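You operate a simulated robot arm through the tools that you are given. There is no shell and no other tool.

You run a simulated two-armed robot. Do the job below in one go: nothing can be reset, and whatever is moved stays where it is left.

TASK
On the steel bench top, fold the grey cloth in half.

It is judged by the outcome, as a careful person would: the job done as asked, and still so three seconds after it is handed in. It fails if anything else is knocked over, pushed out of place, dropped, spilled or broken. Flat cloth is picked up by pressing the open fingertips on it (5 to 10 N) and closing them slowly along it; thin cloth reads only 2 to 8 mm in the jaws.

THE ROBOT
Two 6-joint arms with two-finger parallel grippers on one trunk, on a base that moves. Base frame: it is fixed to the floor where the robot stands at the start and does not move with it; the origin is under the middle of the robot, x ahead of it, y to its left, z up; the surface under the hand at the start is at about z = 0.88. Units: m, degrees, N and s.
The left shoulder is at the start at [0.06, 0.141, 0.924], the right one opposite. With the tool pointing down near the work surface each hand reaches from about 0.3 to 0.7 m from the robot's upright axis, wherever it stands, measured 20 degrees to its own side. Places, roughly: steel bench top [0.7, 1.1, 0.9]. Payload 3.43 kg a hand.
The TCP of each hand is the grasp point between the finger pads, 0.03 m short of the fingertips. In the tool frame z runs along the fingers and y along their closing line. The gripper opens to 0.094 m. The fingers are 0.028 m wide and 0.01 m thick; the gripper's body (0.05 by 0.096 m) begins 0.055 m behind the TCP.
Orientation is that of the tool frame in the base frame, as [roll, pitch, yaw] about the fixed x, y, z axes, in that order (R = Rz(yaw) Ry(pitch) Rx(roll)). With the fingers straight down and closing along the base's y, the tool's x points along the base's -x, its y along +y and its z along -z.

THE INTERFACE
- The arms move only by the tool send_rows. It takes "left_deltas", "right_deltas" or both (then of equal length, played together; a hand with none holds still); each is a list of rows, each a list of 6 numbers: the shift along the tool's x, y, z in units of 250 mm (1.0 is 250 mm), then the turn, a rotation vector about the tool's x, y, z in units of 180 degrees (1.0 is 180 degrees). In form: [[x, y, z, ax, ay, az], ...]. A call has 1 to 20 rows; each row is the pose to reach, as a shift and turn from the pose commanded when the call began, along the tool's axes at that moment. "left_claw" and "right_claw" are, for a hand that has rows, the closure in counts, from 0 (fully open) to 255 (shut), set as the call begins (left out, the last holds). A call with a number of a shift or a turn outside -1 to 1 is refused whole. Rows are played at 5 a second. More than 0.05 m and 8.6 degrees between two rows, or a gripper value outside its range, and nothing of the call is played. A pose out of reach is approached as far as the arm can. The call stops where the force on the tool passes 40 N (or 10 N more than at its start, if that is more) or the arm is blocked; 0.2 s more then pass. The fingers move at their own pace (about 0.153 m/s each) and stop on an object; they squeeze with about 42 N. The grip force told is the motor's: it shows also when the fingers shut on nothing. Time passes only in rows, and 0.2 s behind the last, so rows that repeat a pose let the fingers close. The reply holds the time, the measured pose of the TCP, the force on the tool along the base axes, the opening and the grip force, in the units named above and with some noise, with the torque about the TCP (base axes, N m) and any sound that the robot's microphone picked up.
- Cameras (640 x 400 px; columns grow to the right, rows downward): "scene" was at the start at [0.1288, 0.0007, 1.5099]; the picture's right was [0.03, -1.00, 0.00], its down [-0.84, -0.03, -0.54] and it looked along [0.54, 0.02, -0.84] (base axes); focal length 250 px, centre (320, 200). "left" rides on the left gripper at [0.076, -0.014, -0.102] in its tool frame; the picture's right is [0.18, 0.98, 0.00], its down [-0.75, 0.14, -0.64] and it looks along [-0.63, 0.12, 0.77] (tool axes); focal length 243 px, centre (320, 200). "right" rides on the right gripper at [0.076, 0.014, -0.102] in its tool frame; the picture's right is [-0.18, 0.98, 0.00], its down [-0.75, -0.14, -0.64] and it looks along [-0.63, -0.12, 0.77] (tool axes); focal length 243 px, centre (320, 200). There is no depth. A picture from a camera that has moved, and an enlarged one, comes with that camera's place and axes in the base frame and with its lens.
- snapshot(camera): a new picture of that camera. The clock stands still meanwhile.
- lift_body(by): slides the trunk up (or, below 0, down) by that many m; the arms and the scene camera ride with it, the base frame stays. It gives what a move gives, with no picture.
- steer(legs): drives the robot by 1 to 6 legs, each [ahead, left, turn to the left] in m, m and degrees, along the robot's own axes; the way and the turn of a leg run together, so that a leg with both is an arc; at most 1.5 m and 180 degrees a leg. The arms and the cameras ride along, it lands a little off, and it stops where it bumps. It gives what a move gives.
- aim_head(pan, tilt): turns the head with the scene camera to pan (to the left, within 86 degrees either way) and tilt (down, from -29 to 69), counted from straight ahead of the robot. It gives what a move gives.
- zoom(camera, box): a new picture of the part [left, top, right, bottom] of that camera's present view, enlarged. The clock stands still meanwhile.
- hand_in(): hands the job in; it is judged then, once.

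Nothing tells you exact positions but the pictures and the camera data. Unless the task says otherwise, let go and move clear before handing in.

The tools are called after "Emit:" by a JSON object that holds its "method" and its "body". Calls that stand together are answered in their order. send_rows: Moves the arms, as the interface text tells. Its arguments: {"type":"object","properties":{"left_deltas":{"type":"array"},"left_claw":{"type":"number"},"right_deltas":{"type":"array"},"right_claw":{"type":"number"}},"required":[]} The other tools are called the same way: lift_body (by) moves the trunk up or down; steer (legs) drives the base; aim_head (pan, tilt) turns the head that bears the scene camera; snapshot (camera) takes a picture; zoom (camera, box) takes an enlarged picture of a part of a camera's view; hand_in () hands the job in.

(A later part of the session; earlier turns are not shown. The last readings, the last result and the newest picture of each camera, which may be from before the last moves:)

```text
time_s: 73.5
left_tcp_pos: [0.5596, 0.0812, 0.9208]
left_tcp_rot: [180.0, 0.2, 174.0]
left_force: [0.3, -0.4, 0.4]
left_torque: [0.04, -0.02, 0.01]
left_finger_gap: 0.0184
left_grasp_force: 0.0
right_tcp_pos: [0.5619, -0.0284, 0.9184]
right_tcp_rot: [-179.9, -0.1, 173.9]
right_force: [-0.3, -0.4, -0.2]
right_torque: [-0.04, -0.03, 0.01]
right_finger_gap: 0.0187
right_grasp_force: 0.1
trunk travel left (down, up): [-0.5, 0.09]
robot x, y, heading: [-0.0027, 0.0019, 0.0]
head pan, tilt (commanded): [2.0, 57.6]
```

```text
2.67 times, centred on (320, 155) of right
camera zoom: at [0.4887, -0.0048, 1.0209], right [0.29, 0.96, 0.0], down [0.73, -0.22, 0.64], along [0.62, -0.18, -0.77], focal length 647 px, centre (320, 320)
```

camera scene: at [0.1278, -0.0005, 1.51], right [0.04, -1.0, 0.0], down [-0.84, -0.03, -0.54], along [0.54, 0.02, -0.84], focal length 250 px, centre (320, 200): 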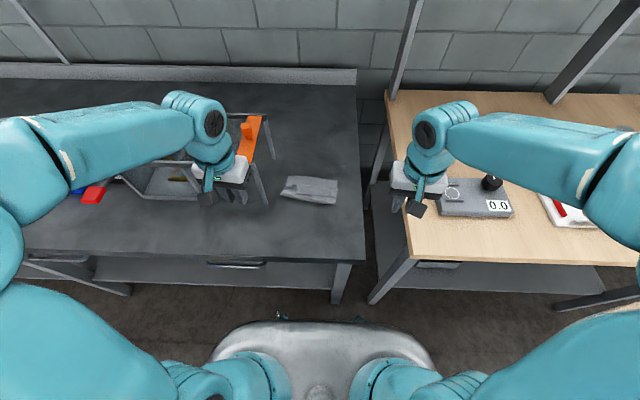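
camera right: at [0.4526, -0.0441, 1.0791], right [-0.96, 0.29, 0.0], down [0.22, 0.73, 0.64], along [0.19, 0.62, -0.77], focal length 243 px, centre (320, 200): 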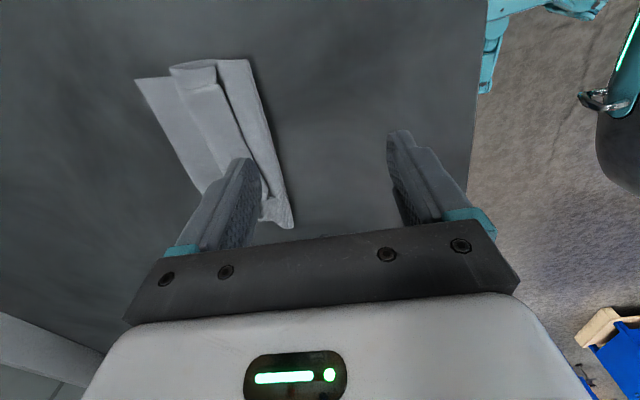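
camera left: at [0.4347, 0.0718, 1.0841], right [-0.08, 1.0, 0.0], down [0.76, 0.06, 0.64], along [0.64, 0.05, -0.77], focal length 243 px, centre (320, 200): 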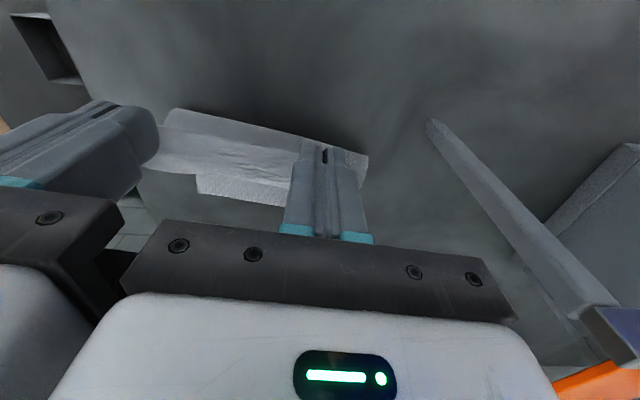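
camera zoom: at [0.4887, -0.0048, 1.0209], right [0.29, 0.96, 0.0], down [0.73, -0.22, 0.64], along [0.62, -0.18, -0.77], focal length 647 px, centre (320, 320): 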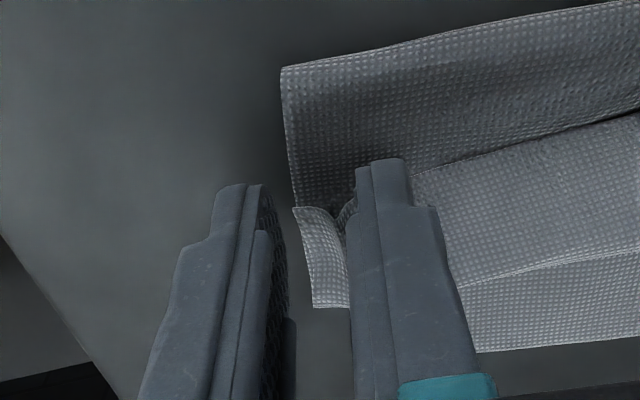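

The left ridge and the right corner piece are inside the jaws. I'll close both slowly.

Emit:
{"method": "send_rows", "body": {"left_deltas": [[0, 0, 0, 0, 0, 0], [0, 0, 0, 0, 0, 0]], "right_deltas": [[0, 0.008, 0, 0, 0, 0], [0, 0.008, 0, 0, 0, 0]], "left_claw": 222, "right_claw": 222}}

Emit:
{"method": "send_rows", "body": {"left_deltas": [[0, 0, 0, 0, 0, 0], [0, 0, 0, 0, 0, 0]], "right_deltas": [[0, 0, 0, 0, 0, 0], [0, 0, 0, 0, 0, 0]], "left_claw": 238, "right_claw": 238}}

Emit:
{"method": "send_rows", "body": {"left_deltas": [[0, 0, 0, 0, 0, 0], [0, 0, 0, 0, 0, 0], [0, 0, 0, 0, 0, 0]], "right_deltas": [[0, 0, 0, 0, 0, 0], [0, 0, 0, 0, 0, 0], [0, 0, 0, 0, 0, 0]], "left_claw": 255, "right_claw": 255}}

Emit:
{"method": "zoom", "body": {"camera": "left", "box": [120, 60, 440, 260]}}

Emit:
{"method": "zoom", "body": {"camera": "right", "box": [200, 60, 520, 260]}}

```text
time_s: 74.1
left_tcp_pos: [0.5589, 0.0801, 0.9201]
left_tcp_rot: [179.9, 0.0, 174.0]
left_force: [0.1, 0.3, -0.8]
left_torque: [-0.02, -0.01, -0.03]
left_finger_gap: 0.0118
left_grasp_force: 0.0
right_tcp_pos: [0.5633, -0.0251, 0.9191]
right_tcp_rot: [-180.0, 0.0, 174.0]
right_force: [1.1, 0.3, 0.4]
right_torque: [0.03, -0.01, -0.04]
right_finger_gap: 0.0122
right_grasp_force: 0.2
trunk travel left (down, up): [-0.5, 0.09]
robot x, y, heading: [0.0021, 0.0004, 0.0]
head pan, tilt (commanded): [2.0, 57.6]
```

```text
time_s: 74.7
left_tcp_pos: [0.5599, 0.0807, 0.9205]
left_tcp_rot: [-179.9, 0.0, 174.0]
left_force: [-0.1, 0.5, -1.0]
left_torque: [0.01, -0.02, -0.03]
left_finger_gap: 0.0063
left_grasp_force: 0.0
right_tcp_pos: [0.5634, -0.0257, 0.9176]
right_tcp_rot: [-180.0, 0.1, 174.0]
right_force: [0.2, 1.2, 0.0]
right_torque: [0.02, 0.0, 0.03]
right_finger_gap: 0.0061
right_grasp_force: 0.1
trunk travel left (down, up): [-0.5, 0.09]
robot x, y, heading: [0.0007, -0.0016, -0.3]
head pan, tilt (commanded): [2.0, 57.6]
```

```text
time_s: 75.5
left_tcp_pos: [0.5586, 0.0813, 0.9198]
left_tcp_rot: [180.0, 0.0, 174.1]
left_force: [-0.8, -4.1, 0.0]
left_torque: [-0.11, -0.03, -0.04]
left_finger_gap: 0.0017
left_grasp_force: 37.6
right_tcp_pos: [0.5635, -0.0253, 0.9185]
right_tcp_rot: [-179.9, 0.0, 174.0]
right_force: [0.0, 4.2, 0.7]
right_torque: [0.1, 0.01, 0.04]
right_finger_gap: 0.0014
right_grasp_force: 36.2
trunk travel left (down, up): [-0.5, 0.09]
robot x, y, heading: [-0.0017, 0.0044, -0.2]
head pan, tilt (commanded): [2.0, 57.6]
```

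```text
2.00 times, centred on (280, 160) of left
camera zoom: at [0.4829, 0.0752, 1.0226], right [-0.08, 1.0, 0.0], down [0.76, 0.06, 0.64], along [0.64, 0.05, -0.77], focal length 485 px, centre (400, 280)
```

zoom: 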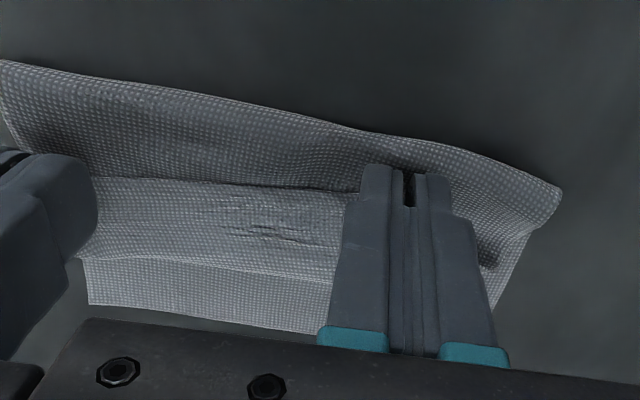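

```text
2.00 times, centred on (360, 160) of right
camera zoom: at [0.4896, -0.0025, 1.0203], right [0.29, 0.96, 0.0], down [0.73, -0.22, 0.64], along [0.62, -0.18, -0.77], focal length 485 px, centre (240, 280)
```

zoom: 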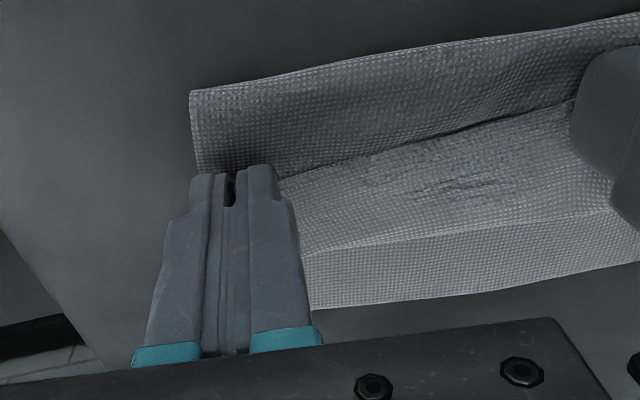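

Both hands have the edge again. I'll reset for a cleaner fold: unroll the flap back towards the robot and lay the cloth flat. After that I'll slide it right, away from the rack, so both hands can use the better finger direction.

Emit:
{"method": "send_rows", "body": {"left_deltas": [[0.0435, 0.0043, -0.084, 0, 0, 0], [0.1087, 0.0107, -0.164, 0, 0, 0], [0.174, 0.017, -0.204, 0, 0, 0], [0.239, 0.0235, -0.204, 0, 0, 0], [0.304, 0.03, -0.184, 0, 0, 0], [0.37, 0.0364, -0.132, 0, 0, 0], [0.4348, 0.0428, -0.084, 0, 0, 0], [0.4348, 0.0428, -0.084, 0, 0, 0]], "right_deltas": [[0.0479, 0.0038, -0.084, 0, 0, 0], [0.1197, 0.0096, -0.164, 0, 0, 0], [0.1915, 0.0154, -0.204, 0, 0, 0], [0.2633, 0.0211, -0.204, 0, 0, 0], [0.3352, 0.0269, -0.184, 0, 0, 0], [0.407, 0.0326, -0.132, 0, 0, 0], [0.4788, 0.0384, -0.084, 0, 0, 0], [0.4788, 0.0384, -0.084, 0, 0, 0]]}}

Emit:
{"method": "zoom", "body": {"camera": "left", "box": [120, 60, 440, 260]}}

Emit:
{"method": "zoom", "body": {"camera": "scene", "box": [240, 130, 400, 230]}}

```text
time_s: 77.3
left_tcp_pos: [0.4524, 0.1032, 0.9415]
left_tcp_rot: [-179.9, -0.1, 174.0]
left_force: [-0.3, -3.2, 0.4]
left_torque: [-0.1, 0.0, -0.05]
left_finger_gap: 0.0018
left_grasp_force: 36.4
right_tcp_pos: [0.4459, -0.0018, 0.9397]
right_tcp_rot: [-179.9, 0.0, 173.9]
right_force: [0.6, 2.4, 0.4]
right_torque: [0.12, -0.03, 0.01]
right_finger_gap: 0.0015
right_grasp_force: 36.1
trunk travel left (down, up): [-0.5, 0.09]
robot x, y, heading: [-0.0018, -0.002, -0.1]
head pan, tilt (commanded): [2.0, 57.6]
```

```text
2.00 times, centred on (280, 160) of left
camera zoom: at [0.3756, 0.0977, 1.0444], right [-0.08, 1.0, 0.0], down [0.76, 0.06, 0.64], along [0.64, 0.05, -0.77], focal length 485 px, centre (400, 280)
```

zoom: 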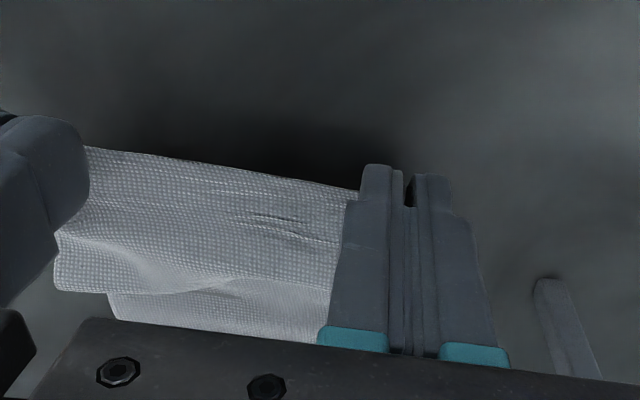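

```text
4.00 times, centred on (320, 180) of scene
camera zoom: at [0.1297, 0.0005, 1.5098], right [0.03, -1.0, 0.0], down [-0.84, -0.03, -0.54], along [0.54, 0.02, -0.84], focal length 1001 px, centre (320, 280)
```

zoom: 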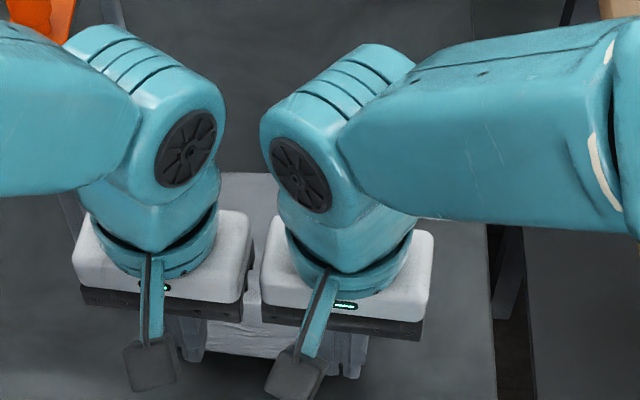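

The cloth is unrolling. I'll lower and pull it a bit further towards the robot, then drag it diagonally right by about 6 cm while both hands hold the edge.

Emit:
{"method": "send_rows", "body": {"left_deltas": [[0.04, -0.004, 0.025, 0, 0, 0], [0.08, -0.008, 0.05, 0, 0, 0], [0.1193, -0.0125, 0.074, 0, 0, 0], [0.126, -0.055, 0.074, 0, 0, 0], [0.133, -0.098, 0.074, 0, 0, 0], [0.14, -0.141, 0.074, 0, 0, 0], [0.147, -0.184, 0.074, 0, 0, 0], [0.154, -0.227, 0.074, 0, 0, 0], [0.1606, -0.2703, 0.074, 0, 0, 0], [0.1606, -0.2703, 0.074, 0, 0, 0]], "right_deltas": [[0.04, -0.004, 0.022, 0, 0, 0], [0.08, -0.008, 0.045, 0, 0, 0], [0.1193, -0.0125, 0.067, 0, 0, 0], [0.126, -0.055, 0.067, 0, 0, 0], [0.133, -0.098, 0.067, 0, 0, 0], [0.14, -0.141, 0.067, 0, 0, 0], [0.147, -0.184, 0.067, 0, 0, 0], [0.154, -0.227, 0.067, 0, 0, 0], [0.1606, -0.2703, 0.067, 0, 0, 0], [0.1606, -0.2703, 0.067, 0, 0, 0]]}}

Emit:
{"method": "zoom", "body": {"camera": "left", "box": [120, 60, 440, 260]}}

Emit:
{"method": "zoom", "body": {"camera": "scene", "box": [240, 130, 400, 230]}}

```text
time_s: 79.5
left_tcp_pos: [0.4054, 0.0401, 0.9239]
left_tcp_rot: [-179.9, -0.1, 174.0]
left_force: [-0.6, -3.1, -0.1]
left_torque: [-0.13, 0.0, -0.04]
left_finger_gap: 0.0021
left_grasp_force: 36.2
right_tcp_pos: [0.398, -0.0651, 0.9229]
right_tcp_rot: [180.0, -0.1, 174.1]
right_force: [0.6, 3.7, 0.6]
right_torque: [0.09, 0.0, 0.05]
right_finger_gap: 0.0016
right_grasp_force: 36.4
trunk travel left (down, up): [-0.5, 0.09]
robot x, y, heading: [-0.0022, 0.0029, -0.3]
head pan, tilt (commanded): [2.0, 57.6]
```

```text
2.00 times, centred on (280, 160) of left
camera zoom: at [0.329, 0.0348, 1.0258], right [-0.08, 1.0, 0.0], down [0.76, 0.06, 0.64], along [0.64, 0.05, -0.77], focal length 485 px, centre (400, 280)
```

zoom: 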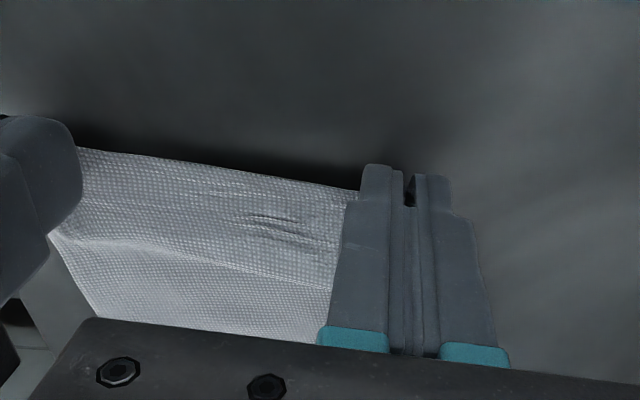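

```text
4.00 times, centred on (320, 180) of scene
camera zoom: at [0.1292, 0.0016, 1.5098], right [0.03, -1.0, 0.0], down [-0.84, -0.03, -0.54], along [0.54, 0.02, -0.84], focal length 1001 px, centre (320, 280)
```

zoom: 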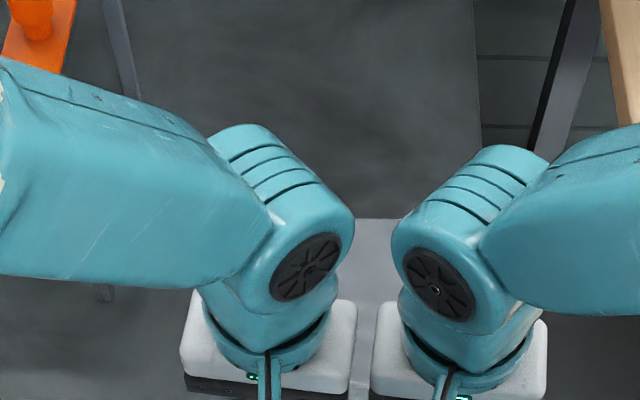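

The cloth lies flat again, further right, with the far edge at about x = 0.585. I'll lower, release, and clear the hands to see it.

Emit:
{"method": "send_rows", "body": {"left_deltas": [[0, 0, 0.015, 0, 0, 0], [0, 0, 0.03, 0, 0, 0], [0, 0, 0.03, 0, 0, 0]], "right_deltas": [[0, 0, 0.015, 0, 0, 0], [0, 0, 0.028, 0, 0, 0], [0, 0, 0.028, 0, 0, 0]]}}

Emit:
{"method": "send_rows", "body": {"left_deltas": [[0, 0, 0, 0, 0, 0], [0, 0, 0, 0, 0, 0], [0, 0, 0, 0, 0, 0]], "right_deltas": [[0, 0, 0, 0, 0, 0], [0, 0, 0, 0, 0, 0], [0, 0, 0, 0, 0, 0]], "left_claw": 190, "right_claw": 190}}

Emit:
{"method": "send_rows", "body": {"left_deltas": [[0, 0, -0.06, 0, 0, 0], [0, 0, -0.14, 0, 0, 0], [0, 0, -0.24, 0, 0, 0], [0, 0, -0.36, 0, 0, 0], [0, 0.14, -0.46, 0, 0, 0], [0, 0.3, -0.5, 0, 0, 0], [0, 0.46, -0.5, 0, 0, 0], [0, 0.62, -0.5, 0, 0, 0]], "right_deltas": [[0, 0, -0.06, 0, 0, 0], [0, 0, -0.14, 0, 0, 0], [0, 0, -0.24, 0, 0, 0], [0, 0, -0.36, 0, 0, 0], [0, -0.12, -0.46, 0, 0, 0], [0, -0.26, -0.5, 0, 0, 0], [0, -0.4, -0.5, 0, 0, 0], [0, -0.52, -0.5, 0, 0, 0]]}}

Emit:
{"method": "zoom", "body": {"camera": "scene", "box": [256, 155, 416, 255]}}

```text
time_s: 80.3
left_tcp_pos: [0.4052, 0.042, 0.9156]
left_tcp_rot: [-179.9, 0.1, 174.1]
left_force: [-0.9, -4.7, 3.3]
left_torque: [-0.14, -0.04, -0.04]
left_finger_gap: 0.0018
left_grasp_force: 37.0
right_tcp_pos: [0.3977, -0.0661, 0.9153]
right_tcp_rot: [179.9, 0.0, 174.0]
right_force: [0.1, 4.6, -0.6]
right_torque: [0.12, -0.01, 0.04]
right_finger_gap: 0.0016
right_grasp_force: 36.8
trunk travel left (down, up): [-0.5, 0.09]
robot x, y, heading: [-0.0008, -0.0, -0.2]
head pan, tilt (commanded): [2.0, 57.6]
```

```text
time_s: 81.1
left_tcp_pos: [0.4049, 0.0404, 0.9164]
left_tcp_rot: [179.9, 0.1, 174.0]
left_force: [0.2, -0.3, 0.1]
left_torque: [0.03, 0.0, 0.02]
left_finger_gap: 0.024
left_grasp_force: 0.1
right_tcp_pos: [0.3975, -0.0662, 0.9159]
right_tcp_rot: [179.9, 0.0, 174.1]
right_force: [-0.9, -0.5, 0.2]
right_torque: [-0.02, 0.01, 0.01]
right_finger_gap: 0.024
right_grasp_force: 0.0
trunk travel left (down, up): [-0.5, 0.09]
robot x, y, heading: [-0.0007, 0.0018, -0.1]
head pan, tilt (commanded): [2.0, 57.6]
```

```text
time_s: 82.9
left_tcp_pos: [0.4215, 0.1954, 1.0428]
left_tcp_rot: [180.0, -0.1, 173.8]
left_force: [-0.8, 0.7, 0.3]
left_torque: [0.02, -0.01, 0.0]
left_finger_gap: 0.024
left_grasp_force: 0.0
right_tcp_pos: [0.3817, -0.1969, 1.0408]
right_tcp_rot: [-180.0, -0.1, 174.0]
right_force: [-0.9, -0.9, 0.1]
right_torque: [0.0, 0.0, -0.02]
right_finger_gap: 0.0237
right_grasp_force: 0.0
trunk travel left (down, up): [-0.5, 0.09]
robot x, y, heading: [-0.0005, -0.0001, -0.1]
head pan, tilt (commanded): [2.0, 57.6]
```

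```text
4.00 times, centred on (336, 205) of scene
camera zoom: at [0.1288, 0.0013, 1.5099], right [0.03, -1.0, 0.0], down [-0.84, -0.03, -0.54], along [0.54, 0.02, -0.84], focal length 1001 px, centre (256, 180)
```

zoom: 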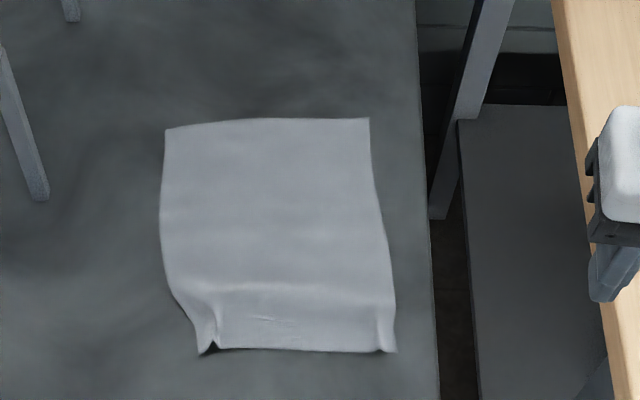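

The cloth is flat and well clear of the rack: far corners at (0.572, 0.085) and (0.587, -0.071), turned about +6°. The near-left corner is still bunched at about (0.39, 0.046). I'll align both hands to the cloth, close the fingers, and use the right hand to pin the cloth while the left smooths that corner out.

Emit:
{"method": "send_rows", "body": {"left_deltas": [[0, 0, 0, 0, 0, -0.035], [0, 0, 0, 0, 0, -0.0694], [0, 0, 0, 0, 0, -0.0694]], "right_deltas": [[0, 0, 0, 0, 0, -0.035], [0, 0, 0, 0, 0, -0.0694], [0, 0, 0, 0, 0, -0.0694]], "left_claw": 255, "right_claw": 255}}

Emit:
{"method": "zoom", "body": {"camera": "scene", "box": [286, 200, 366, 250]}}

```text
time_s: 83.7
left_tcp_pos: [0.4211, 0.1954, 1.0408]
left_tcp_rot: [-179.9, 0.0, -173.5]
left_force: [0.6, -1.1, -0.1]
left_torque: [-0.02, 0.0, -0.01]
left_finger_gap: 0.0
left_grasp_force: 33.0
right_tcp_pos: [0.3842, -0.1963, 1.0402]
right_tcp_rot: [-180.0, 0.0, -173.5]
right_force: [0.0, 0.4, -0.2]
right_torque: [-0.04, 0.0, 0.0]
right_finger_gap: 0.0
right_grasp_force: 32.9
trunk travel left (down, up): [-0.5, 0.09]
robot x, y, heading: [-0.0004, 0.0031, -0.2]
head pan, tilt (commanded): [2.0, 57.6]
```

```text
8.00 times, centred on (326, 225) of scene
camera zoom: at [0.129, 0.0008, 1.5099], right [0.03, -1.0, 0.0], down [-0.84, -0.03, -0.54], along [0.54, 0.02, -0.84], focal length 2003 px, centre (272, 0)
```

zoom: 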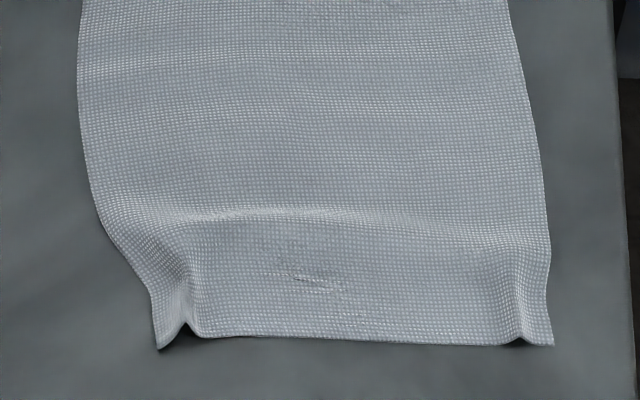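

The near edge still has two standing ridges at (0.394, 0.039) and (0.396, -0.072), which make natural grip points. I'll go straight to them with open fingers, overlapping only about 6 mm of cloth.

Emit:
{"method": "send_rows", "body": {"left_deltas": [[0.0445, -0.121, 0, 0, 0, 0], [0.089, -0.242, 0.03, 0, 0, 0], [0.1335, -0.363, 0.1, 0, 0, 0], [0.178, -0.484, 0.2, 0, 0, 0], [0.2224, -0.6056, 0.3, 0, 0, 0], [0.2224, -0.6056, 0.3632, 0, 0, 0], [0.2224, -0.6056, 0.3632, 0, 0, 0]], "right_deltas": [[-0.0122, 0.0983, 0, 0, 0, 0], [-0.0245, 0.1966, 0.03, 0, 0, 0], [-0.0367, 0.295, 0.1, 0, 0, 0], [-0.049, 0.3933, 0.2, 0, 0, 0], [-0.0612, 0.4916, 0.3, 0, 0, 0], [-0.0612, 0.4916, 0.3608, 0, 0, 0], [-0.0612, 0.4916, 0.3608, 0, 0, 0]], "left_claw": 192, "right_claw": 192}}

Emit:
{"method": "zoom", "body": {"camera": "left", "box": [120, 60, 440, 260]}}

Emit:
{"method": "zoom", "body": {"camera": "right", "box": [200, 60, 520, 260]}}

```text
time_s: 85.3
left_tcp_pos: [0.3816, 0.0372, 0.9494]
left_tcp_rot: [-179.9, 0.0, -173.5]
left_force: [-0.4, -0.7, -0.3]
left_torque: [-0.04, 0.01, -0.01]
left_finger_gap: 0.0232
left_grasp_force: 0.1
right_tcp_pos: [0.3872, -0.0736, 0.9496]
right_tcp_rot: [180.0, 0.0, -173.6]
right_force: [0.0, 1.0, -0.4]
right_torque: [-0.01, -0.01, 0.02]
right_finger_gap: 0.0232
right_grasp_force: 0.1
trunk travel left (down, up): [-0.5, 0.09]
robot x, y, heading: [-0.0032, -0.0018, 0.1]
head pan, tilt (commanded): [2.0, 57.6]
```

```text
2.00 times, centred on (280, 160) of left
camera zoom: at [0.3089, 0.0143, 1.0513], right [-0.29, 0.96, 0.0], down [0.73, 0.23, 0.64], along [0.61, 0.19, -0.77], focal length 485 px, centre (400, 280)
```

zoom: 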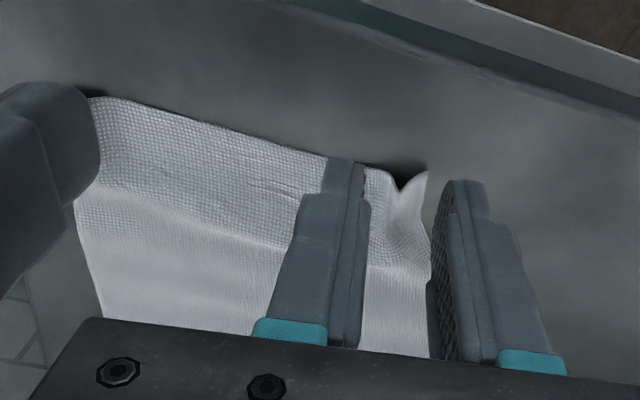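

```text
2.00 times, centred on (360, 160) of right
camera zoom: at [0.3106, -0.0669, 1.0519], right [0.07, 1.0, 0.0], down [0.76, -0.06, 0.64], along [0.64, -0.05, -0.77], focal length 485 px, centre (240, 280)
```

zoom: 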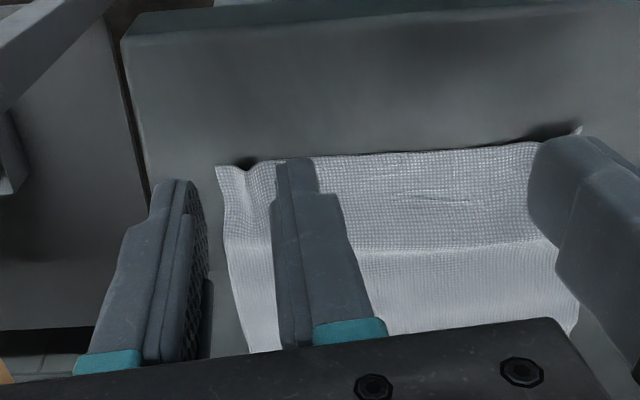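

The ridges sit inside both jaws. The left needs 6 mm more forward and 3 mm left; the right is fine with about 8 mm overlap. I'll lower both to about 3 mm above the bench.

Emit:
{"method": "send_rows", "body": {"left_deltas": [[-0.0126, 0.0046, 0.03, 0, 0, 0], [-0.0252, 0.0092, 0.06, 0, 0, 0], [-0.0252, 0.0092, 0.09, 0, 0, 0], [-0.0252, 0.0092, 0.12, 0, 0, 0], [-0.0252, 0.0092, 0.14, 0, 0, 0], [-0.0252, 0.0092, 0.14, 0, 0, 0]], "right_deltas": [[0, 0, 0.03, 0, 0, 0], [0, 0, 0.06, 0, 0, 0], [0, 0, 0.09, 0, 0, 0], [0, 0, 0.12, 0, 0, 0], [0, 0, 0.142, 0, 0, 0], [0, 0, 0.142, 0, 0, 0]]}}

Emit:
{"method": "zoom", "body": {"camera": "left", "box": [200, 80, 440, 230]}}

Emit:
{"method": "zoom", "body": {"camera": "right", "box": [200, 80, 440, 230]}}

```text
time_s: 86.7
left_tcp_pos: [0.388, 0.0396, 0.9156]
left_tcp_rot: [180.0, -0.1, -173.6]
left_force: [0.0, 0.4, 0.1]
left_torque: [0.01, 0.02, -0.01]
left_finger_gap: 0.0231
left_grasp_force: 0.0
right_tcp_pos: [0.3858, -0.071, 0.9149]
right_tcp_rot: [180.0, 0.1, -173.5]
right_force: [0.4, -0.3, 0.1]
right_torque: [0.01, 0.02, -0.01]
right_finger_gap: 0.0235
right_grasp_force: 0.2
trunk travel left (down, up): [-0.5, 0.09]
robot x, y, heading: [-0.0022, 0.0001, 0.1]
head pan, tilt (commanded): [2.0, 57.6]
```

```text
2.67 times, centred on (320, 155) of left
camera zoom: at [0.3156, 0.0176, 1.0174], right [-0.29, 0.96, 0.0], down [0.73, 0.23, 0.64], along [0.61, 0.19, -0.77], focal length 647 px, centre (320, 320)
```

zoom: 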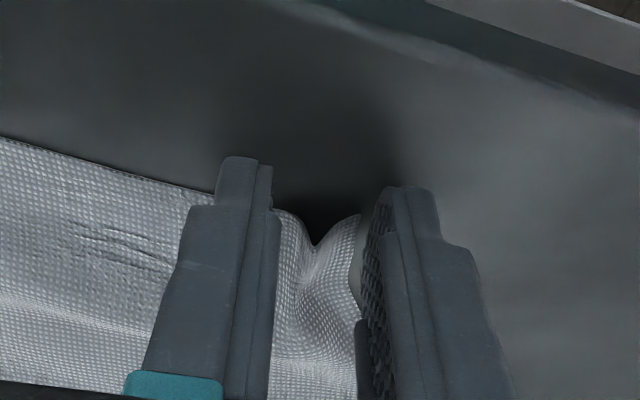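

```text
2.67 times, centred on (320, 155) of right
camera zoom: at [0.3095, -0.0654, 1.0163], right [0.07, 1.0, 0.0], down [0.76, -0.06, 0.64], along [0.64, -0.05, -0.77], focal length 647 px, centre (320, 320)
```

zoom: 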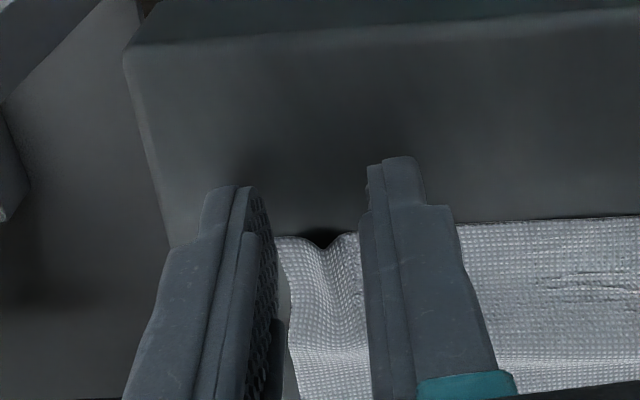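

The overlaps look like about 14 mm on the left and 9 mm on the right. I'll back the left off 6 mm and the right 2 mm, then close slowly.

Emit:
{"method": "send_rows", "body": {"left_deltas": [[0.012, 0.001, 0, 0, 0, 0], [0.024, 0.003, 0, 0, 0, 0], [0.024, 0.003, 0, 0, 0, 0]], "right_deltas": [[0.004, 0, 0, 0, 0, 0], [0.008, 0, 0, 0, 0, 0], [0.008, 0, 0, 0, 0, 0]], "left_claw": 205, "right_claw": 205}}

Emit:
{"method": "send_rows", "body": {"left_deltas": [[0, 0, 0.002, 0, 0, 0], [0, 0, 0.003, 0, 0, 0]], "right_deltas": [[0, 0, 0.002, 0, 0, 0], [0, 0, 0.003, 0, 0, 0]], "left_claw": 220, "right_claw": 220}}

Emit:
{"method": "zoom", "body": {"camera": "left", "box": [200, 80, 440, 230]}}

Emit:
{"method": "zoom", "body": {"camera": "right", "box": [200, 80, 440, 230]}}

```text
time_s: 87.5
left_tcp_pos: [0.3834, 0.0414, 0.9157]
left_tcp_rot: [-180.0, 0.0, -173.4]
left_force: [-0.1, -1.2, 0.8]
left_torque: [0.04, 0.01, 0.0]
left_finger_gap: 0.0184
left_grasp_force: 0.1
right_tcp_pos: [0.3848, -0.0711, 0.9152]
right_tcp_rot: [180.0, 0.1, -173.5]
right_force: [-0.3, 0.5, 1.1]
right_torque: [-0.05, 0.0, 0.0]
right_finger_gap: 0.0185
right_grasp_force: 0.0
trunk travel left (down, up): [-0.5, 0.09]
robot x, y, heading: [-0.0009, 0.0004, 0.1]
head pan, tilt (commanded): [2.0, 57.6]
```

```text
time_s: 88.1
left_tcp_pos: [0.3828, 0.0413, 0.9134]
left_tcp_rot: [-180.0, 0.0, -173.5]
left_force: [-0.2, 0.0, 0.0]
left_torque: [0.0, 0.02, 0.04]
left_finger_gap: 0.0132
left_grasp_force: 0.1
right_tcp_pos: [0.383, -0.0723, 0.9143]
right_tcp_rot: [-180.0, 0.1, -173.5]
right_force: [0.6, 0.9, 0.6]
right_torque: [0.01, 0.03, 0.0]
right_finger_gap: 0.013
right_grasp_force: 0.1
trunk travel left (down, up): [-0.5, 0.09]
robot x, y, heading: [0.0008, 0.0026, 0.1]
head pan, tilt (commanded): [2.0, 57.6]
```

```text
2.67 times, centred on (320, 155) of left
camera zoom: at [0.3098, 0.0181, 1.0168], right [-0.29, 0.96, 0.0], down [0.73, 0.23, 0.64], along [0.61, 0.19, -0.77], focal length 647 px, centre (320, 320)
```

zoom: 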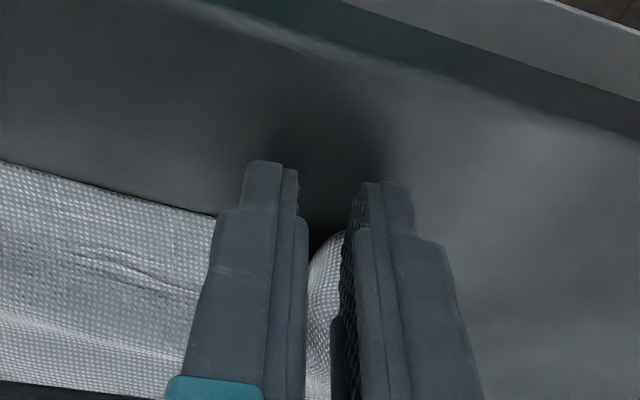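

```text
2.67 times, centred on (320, 155) of right
camera zoom: at [0.3069, -0.066, 1.0159], right [0.07, 1.0, 0.0], down [0.76, -0.06, 0.64], along [0.64, -0.05, -0.77], focal length 647 px, centre (320, 320)
```

zoom: 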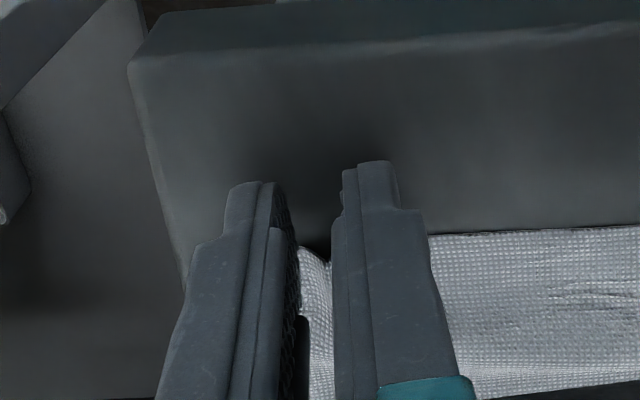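

The overlap is now about 7–8 mm on both. I'll close fully, slowly.

Emit:
{"method": "send_rows", "body": {"left_deltas": [[0, 0, 0, 0, 0, 0], [0, 0, 0, 0, 0, 0]], "right_deltas": [[0, 0, 0, 0, 0, 0], [0, 0, 0, 0, 0, 0]], "left_claw": 238, "right_claw": 238}}

Emit:
{"method": "send_rows", "body": {"left_deltas": [[0, 0, 0, 0, 0, 0], [0, 0, 0, 0, 0, 0], [0, 0, 0, 0, 0, 0]], "right_deltas": [[0, 0, 0, 0, 0, 0], [0, 0, 0, 0, 0, 0], [0, 0, 0, 0, 0, 0]], "left_claw": 255, "right_claw": 255}}

Emit:
{"method": "zoom", "body": {"camera": "left", "box": [200, 80, 440, 230]}}

Emit:
{"method": "zoom", "body": {"camera": "right", "box": [200, 80, 440, 230]}}

```text
time_s: 88.7
left_tcp_pos: [0.3838, 0.0409, 0.9147]
left_tcp_rot: [-180.0, 0.0, -173.5]
left_force: [0.0, 0.0, 0.5]
left_torque: [0.0, 0.01, 0.01]
left_finger_gap: 0.0061
left_grasp_force: 0.1
right_tcp_pos: [0.383, -0.0725, 0.9139]
right_tcp_rot: [179.9, 0.0, -173.5]
right_force: [0.9, 0.3, 0.0]
right_torque: [0.0, 0.03, -0.03]
right_finger_gap: 0.0062
right_grasp_force: 0.1
trunk travel left (down, up): [-0.5, 0.09]
robot x, y, heading: [0.0, -0.0007, -0.2]
head pan, tilt (commanded): [2.0, 57.6]
```

```text
time_s: 89.5
left_tcp_pos: [0.3832, 0.0408, 0.9139]
left_tcp_rot: [180.0, 0.0, -173.5]
left_force: [0.5, 0.0, 0.7]
left_torque: [-0.04, -0.01, -0.03]
left_finger_gap: 0.0013
left_grasp_force: 36.5
right_tcp_pos: [0.3833, -0.0707, 0.9151]
right_tcp_rot: [-180.0, 0.1, -173.5]
right_force: [-0.2, 0.1, -0.2]
right_torque: [0.02, 0.0, -0.02]
right_finger_gap: 0.0011
right_grasp_force: 35.6
trunk travel left (down, up): [-0.5, 0.09]
robot x, y, heading: [0.0009, -0.0026, -0.1]
head pan, tilt (commanded): [2.0, 57.6]
```

```text
2.67 times, centred on (320, 155) of left
camera zoom: at [0.3099, 0.018, 1.0169], right [-0.29, 0.96, 0.0], down [0.73, 0.23, 0.64], along [0.61, 0.19, -0.77], focal length 647 px, centre (320, 320)
```

zoom: 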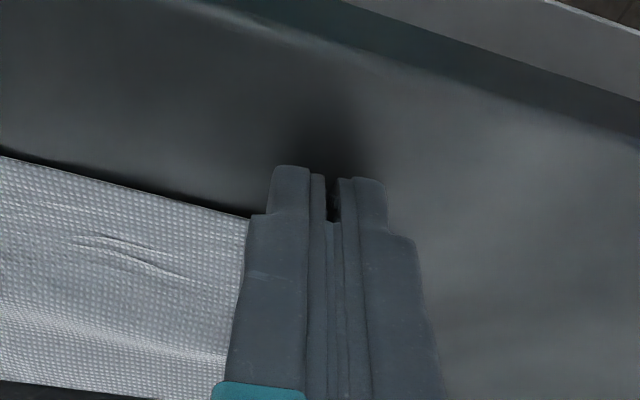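

```text
2.67 times, centred on (320, 155) of right
camera zoom: at [0.307, -0.066, 1.016], right [0.07, 1.0, 0.0], down [0.76, -0.06, 0.64], along [0.64, -0.05, -0.77], focal length 647 px, centre (320, 320)
```

zoom: 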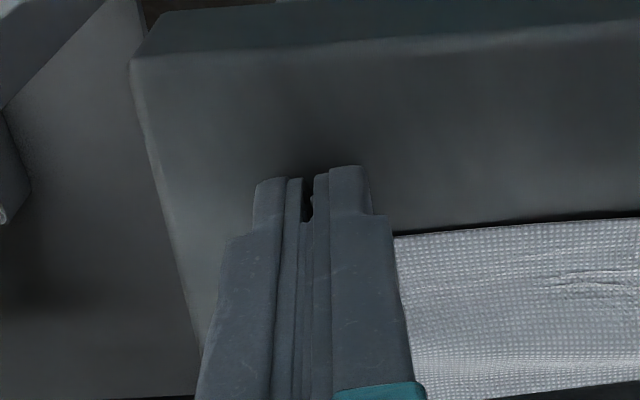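

Both ridges are gripped (1.3 and 1.1 mm) with little tension and a small overlap. Now I'll carry both corners over in one arc and lay the flap down low, about 8 cm short of the far edge.

Emit:
{"method": "send_rows", "body": {"left_deltas": [[-0.04, 0.001, -0.068, 0, 0, 0], [-0.088, 0.002, -0.128, 0, 0, 0], [-0.144, 0.003, -0.188, 0, 0, 0], [-0.2, 0.004, -0.228, 0, 0, 0], [-0.256, 0.005, -0.252, 0, 0, 0], [-0.312, 0.006, -0.244, 0, 0, 0], [-0.36, 0.007, -0.212, 0, 0, 0], [-0.4, 0.008, -0.168, 0, 0, 0], [-0.428, 0.009, -0.124, 0, 0, 0], [-0.444, 0.009, -0.084, 0, 0, 0], [-0.448, 0.009, -0.052, 0, 0, 0], [-0.448, 0.009, -0.052, 0, 0, 0]], "right_deltas": [[-0.042, 0.001, -0.068, 0, 0, 0], [-0.093, 0.002, -0.128, 0, 0, 0], [-0.152, 0.003, -0.188, 0, 0, 0], [-0.211, 0.004, -0.228, 0, 0, 0], [-0.27, 0.005, -0.252, 0, 0, 0], [-0.329, 0.006, -0.244, 0, 0, 0], [-0.379, 0.007, -0.212, 0, 0, 0], [-0.421, 0.008, -0.168, 0, 0, 0], [-0.451, 0.009, -0.124, 0, 0, 0], [-0.468, 0.009, -0.084, 0, 0, 0], [-0.472, 0.009, -0.052, 0, 0, 0], [-0.472, 0.009, -0.052, 0, 0, 0]]}}

Emit:
{"method": "zoom", "body": {"camera": "left", "box": [120, 60, 440, 260]}}

Emit:
{"method": "zoom", "body": {"camera": "right", "box": [200, 60, 520, 260]}}

Emit:
{"method": "zoom", "body": {"camera": "scene", "box": [256, 140, 416, 240]}}

```text
time_s: 92.1
left_tcp_pos: [0.4939, 0.0551, 0.9279]
left_tcp_rot: [-180.0, 0.0, -173.5]
left_force: [0.2, 0.0, -0.4]
left_torque: [-0.03, 0.01, 0.03]
left_finger_gap: 0.0013
left_grasp_force: 36.5
right_tcp_pos: [0.5016, -0.0553, 0.9274]
right_tcp_rot: [-180.0, 0.0, -173.5]
right_force: [-0.5, 0.5, 0.0]
right_torque: [-0.01, 0.02, 0.02]
right_finger_gap: 0.0009
right_grasp_force: 35.5
trunk travel left (down, up): [-0.5, 0.09]
robot x, y, heading: [0.0, 0.0031, 0.1]
head pan, tilt (commanded): [2.0, 57.6]
```

```text
2.00 times, centred on (280, 160) of left
camera zoom: at [0.4202, 0.0324, 1.0296], right [-0.29, 0.96, 0.0], down [0.73, 0.23, 0.64], along [0.61, 0.19, -0.77], focal length 485 px, centre (400, 280)
```

zoom: 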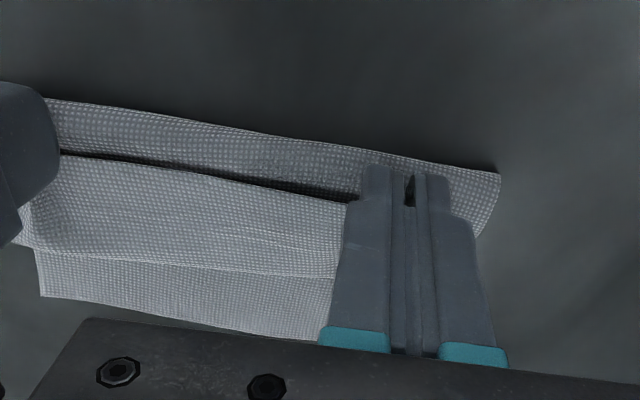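

```text
2.00 times, centred on (360, 160) of right
camera zoom: at [0.4249, -0.0497, 1.0287], right [0.07, 1.0, 0.0], down [0.76, -0.06, 0.64], along [0.64, -0.05, -0.77], focal length 485 px, centre (240, 280)
```

zoom: 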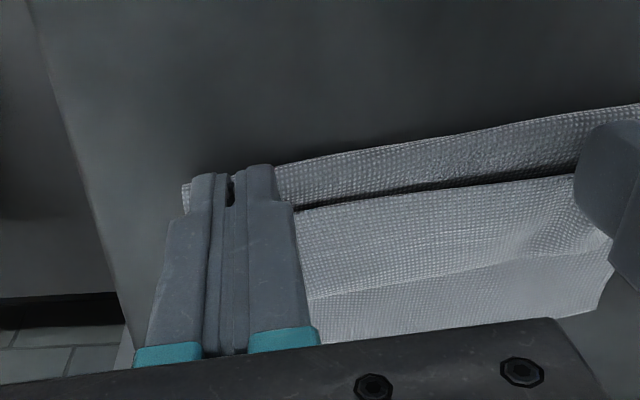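

```text
4.00 times, centred on (336, 190) of scene
camera zoom: at [0.1287, 0.0007, 1.5099], right [0.03, -1.0, 0.0], down [-0.84, -0.03, -0.54], along [0.54, 0.02, -0.84], focal length 1001 px, centre (256, 240)
```

zoom: 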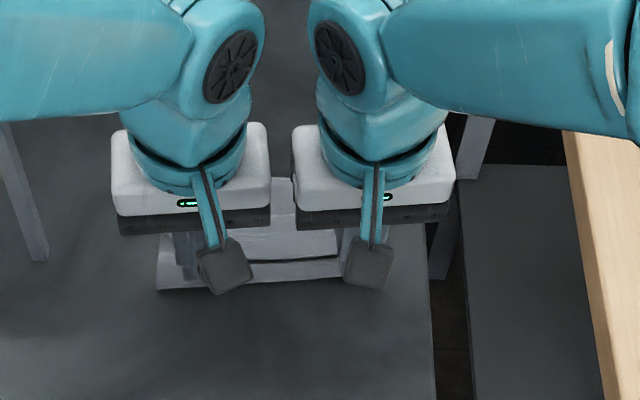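

This lay-down is very even: the fold line is parallel to the far edge and about 93 mm from it, with a 37 mm strip curled. I'll roll the strip forward slowly, 17 mm first, keeping low, and check the fold doesn't creep.

Emit:
{"method": "send_rows", "body": {"left_deltas": [[-0.008, 0, 0.012, 0, 0, 0], [-0.02, 0, 0.016, 0, 0, 0], [-0.034, 0, 0.016, 0, 0, 0], [-0.048, 0, 0.016, 0, 0, 0], [-0.06, 0, 0.016, 0, 0, 0], [-0.068, 0, 0.016, 0, 0, 0], [-0.068, 0, 0.016, 0, 0, 0]], "right_deltas": [[-0.008, 0, 0.012, 0, 0, 0], [-0.02, 0, 0.016, 0, 0, 0], [-0.034, 0, 0.016, 0, 0, 0], [-0.048, 0, 0.016, 0, 0, 0], [-0.06, 0, 0.016, 0, 0, 0], [-0.068, 0, 0.016, 0, 0, 0], [-0.068, 0, 0.016, 0, 0, 0]]}}

Emit:
{"method": "zoom", "body": {"camera": "left", "box": [120, 60, 440, 260]}}

Emit:
{"method": "zoom", "body": {"camera": "right", "box": [200, 60, 520, 260]}}

```text
time_s: 93.7
left_tcp_pos: [0.5116, 0.0575, 0.9247]
left_tcp_rot: [-180.0, 0.0, -173.4]
left_force: [-0.6, -0.5, 0.0]
left_torque: [-0.02, 0.0, -0.05]
left_finger_gap: 0.0011
left_grasp_force: 36.0
right_tcp_pos: [0.5175, -0.0542, 0.9217]
right_tcp_rot: [-180.0, 0.0, -173.4]
right_force: [-0.6, 0.9, 0.0]
right_torque: [0.01, 0.01, 0.02]
right_finger_gap: 0.0008
right_grasp_force: 35.8
trunk travel left (down, up): [-0.5, 0.09]
robot x, y, heading: [-0.0035, 0.0007, 0.2]
head pan, tilt (commanded): [2.0, 57.6]
```

```text
2.00 times, centred on (280, 160) of left
camera zoom: at [0.4372, 0.0352, 1.0261], right [-0.29, 0.96, 0.0], down [0.73, 0.23, 0.64], along [0.61, 0.19, -0.77], focal length 485 px, centre (400, 280)
```

zoom: 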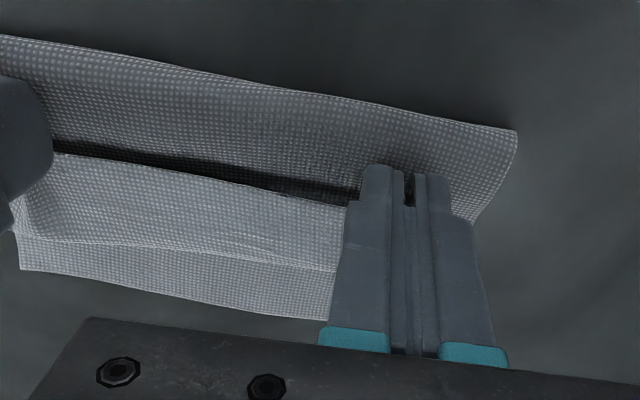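

```text
2.00 times, centred on (360, 160) of right
camera zoom: at [0.4409, -0.0489, 1.0248], right [0.07, 1.0, 0.0], down [0.77, -0.06, 0.64], along [0.64, -0.05, -0.77], focal length 485 px, centre (240, 280)
```

zoom: 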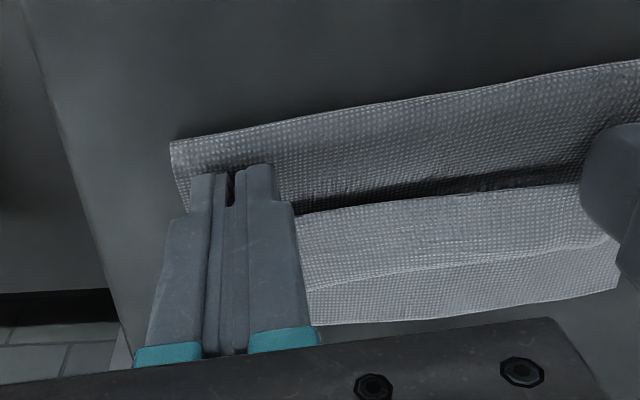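

The fold line held (it crept only about 1 mm) while the curl's front moved forward 10 mm. I'll roll another 18 mm.

Emit:
{"method": "send_rows", "body": {"left_deltas": [[-0.012, 0, 0.004, 0, 0, 0], [-0.024, 0, 0.008, 0, 0, 0], [-0.036, 0, 0.008, 0, 0, 0], [-0.048, 0, 0.008, 0, 0, 0], [-0.06, 0, 0.008, 0, 0, 0], [-0.072, 0, 0.008, 0, 0, 0], [-0.072, 0, 0.008, 0, 0, 0]], "right_deltas": [[-0.012, 0, 0.002, 0, 0, 0], [-0.024, 0, 0.004, 0, 0, 0], [-0.036, 0, 0.004, 0, 0, 0], [-0.048, 0, 0.004, 0, 0, 0], [-0.06, 0, 0.004, 0, 0, 0], [-0.072, 0, 0.004, 0, 0, 0], [-0.072, 0, 0.004, 0, 0, 0]]}}

Emit:
{"method": "zoom", "body": {"camera": "left", "box": [120, 60, 440, 260]}}

Emit:
{"method": "zoom", "body": {"camera": "right", "box": [200, 60, 520, 260]}}

```text
time_s: 95.3
left_tcp_pos: [0.5296, 0.0593, 0.9217]
left_tcp_rot: [-180.0, 0.0, -173.6]
left_force: [0.6, -0.5, -0.8]
left_torque: [0.02, 0.03, 0.01]
left_finger_gap: 0.0013
left_grasp_force: 36.3
right_tcp_pos: [0.5353, -0.0523, 0.9214]
right_tcp_rot: [-180.0, 0.0, -173.7]
right_force: [0.0, 0.4, 0.3]
right_torque: [0.01, 0.04, 0.02]
right_finger_gap: 0.0011
right_grasp_force: 35.8
trunk travel left (down, up): [-0.5, 0.09]
robot x, y, heading: [0.0029, -0.0022, 0.0]
head pan, tilt (commanded): [2.0, 57.6]
```

```text
2.00 times, centred on (280, 160) of left
camera zoom: at [0.4552, 0.0368, 1.0243], right [-0.29, 0.96, 0.0], down [0.73, 0.23, 0.64], along [0.61, 0.19, -0.77], focal length 485 px, centre (400, 280)
```

zoom: 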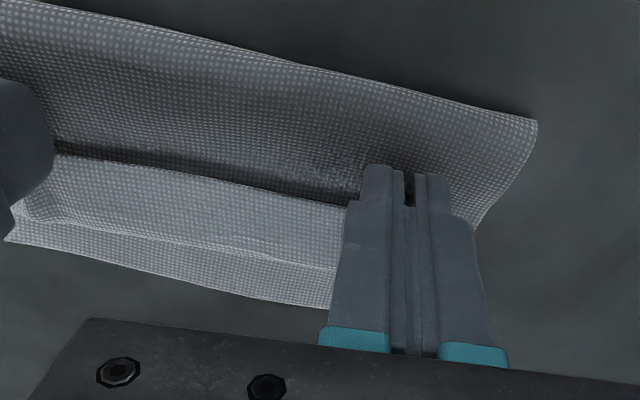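

```text
2.00 times, centred on (360, 160) of right
camera zoom: at [0.4592, -0.0466, 1.024], right [0.07, 1.0, 0.0], down [0.76, -0.06, 0.64], along [0.64, -0.05, -0.77], focal length 485 px, centre (240, 280)
```

zoom: 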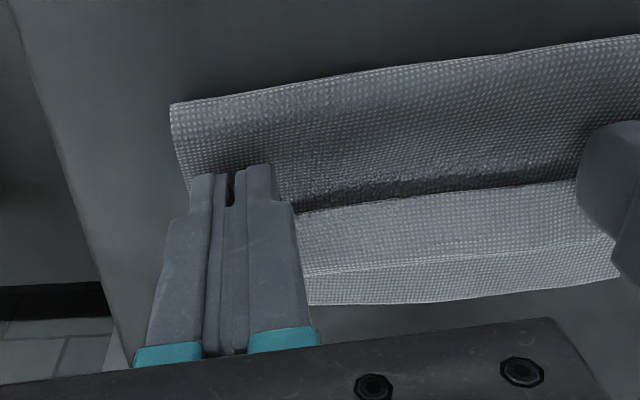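

Relative to the far edge, everything is now well placed: fold at -91 mm, curl front at -27 mm, strip about 26 mm (the whole cloth slid 7 mm, which is fine). To shrink the curl before release, I'll lift slightly, move forward to take up the slack and tilt both hands 18° towards the robot.

Emit:
{"method": "send_rows", "body": {"left_deltas": [[0, 0, -0.03, 0, 0.017, 0], [-0.03, 0, -0.05, 0, 0.034, 0], [-0.06, 0, -0.062, 0, 0.05, 0], [-0.09, 0, -0.07, 0, 0.067, 0], [-0.115, 0, -0.074, 0, 0.084, 0], [-0.139, 0, -0.0744, 0, 0.1, 0], [-0.139, 0, -0.0744, 0, 0.1, 0]], "right_deltas": [[0, 0, -0.03, 0, 0.017, 0], [-0.03, 0, -0.05, 0, 0.034, 0], [-0.06, 0, -0.062, 0, 0.05, 0], [-0.09, 0, -0.07, 0, 0.067, 0], [-0.115, 0, -0.074, 0, 0.084, 0], [-0.139, 0, -0.0744, 0, 0.1, 0], [-0.139, 0, -0.0744, 0, 0.1, 0]]}}

Emit:
{"method": "zoom", "body": {"camera": "left", "box": [120, 60, 440, 260]}}

Emit:
{"method": "zoom", "body": {"camera": "right", "box": [200, 60, 520, 260]}}

Emit:
{"method": "zoom", "body": {"camera": "scene", "box": [236, 110, 416, 222]}}

```text
time_s: 96.9
left_tcp_pos: [0.5629, 0.0635, 0.9412]
left_tcp_rot: [180.0, -18.1, -173.7]
left_force: [-0.2, -0.6, 0.3]
left_torque: [0.0, -0.03, 0.03]
left_finger_gap: 0.0012
left_grasp_force: 36.1
right_tcp_pos: [0.5684, -0.048, 0.9422]
right_tcp_rot: [180.0, -18.0, -173.5]
right_force: [-0.1, 1.0, 0.1]
right_torque: [-0.03, -0.01, -0.03]
right_finger_gap: 0.001
right_grasp_force: 35.9
trunk travel left (down, up): [-0.5, 0.09]
robot x, y, heading: [-0.0018, -0.0025, 0.0]
head pan, tilt (commanded): [2.0, 57.6]
```

```text
2.00 times, centred on (280, 160) of left
camera zoom: at [0.5247, 0.0448, 1.0613], right [-0.28, 0.96, 0.06], down [0.89, 0.24, 0.38], along [0.35, 0.16, -0.92], focal length 485 px, centre (400, 280)
```

zoom: 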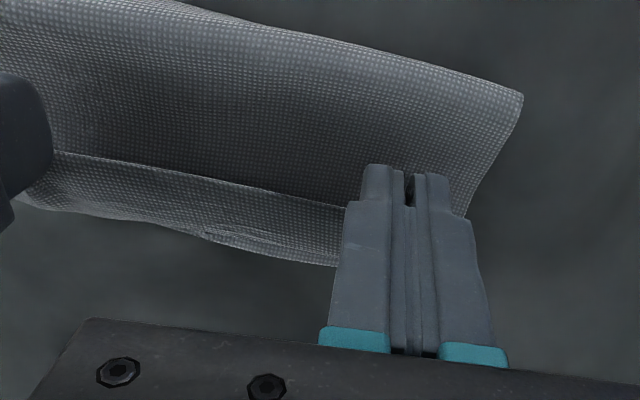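

```text
2.00 times, centred on (360, 160) of right
camera zoom: at [0.5274, -0.0392, 1.062], right [0.06, 1.0, -0.06], down [0.93, -0.04, 0.38], along [0.37, -0.08, -0.92], focal length 485 px, centre (240, 280)
```

zoom: 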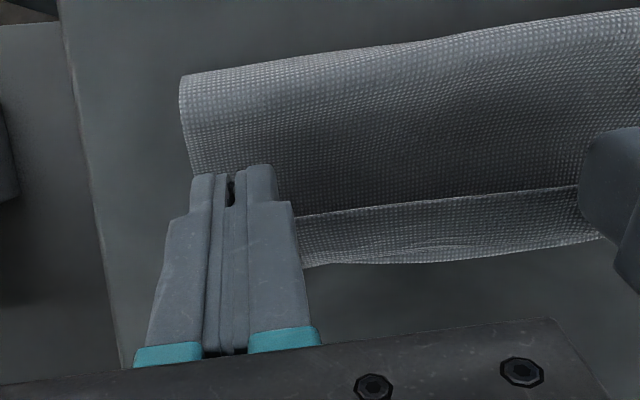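

```text
3.56 times, centred on (326, 166) of scene
camera zoom: at [0.1275, 0.0005, 1.51], right [0.03, -1.0, 0.0], down [-0.84, -0.03, -0.54], along [0.54, 0.02, -0.84], focal length 890 px, centre (299, 321)
```

zoom: 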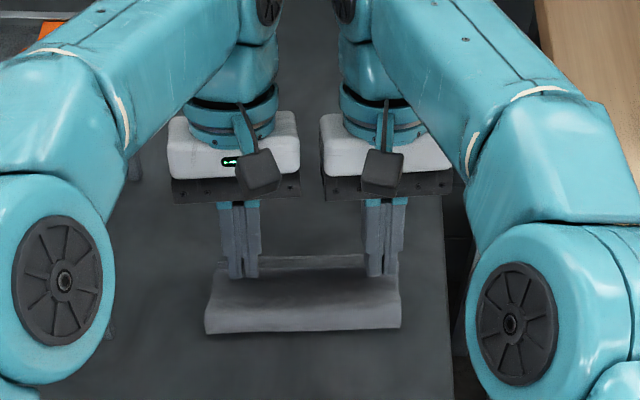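

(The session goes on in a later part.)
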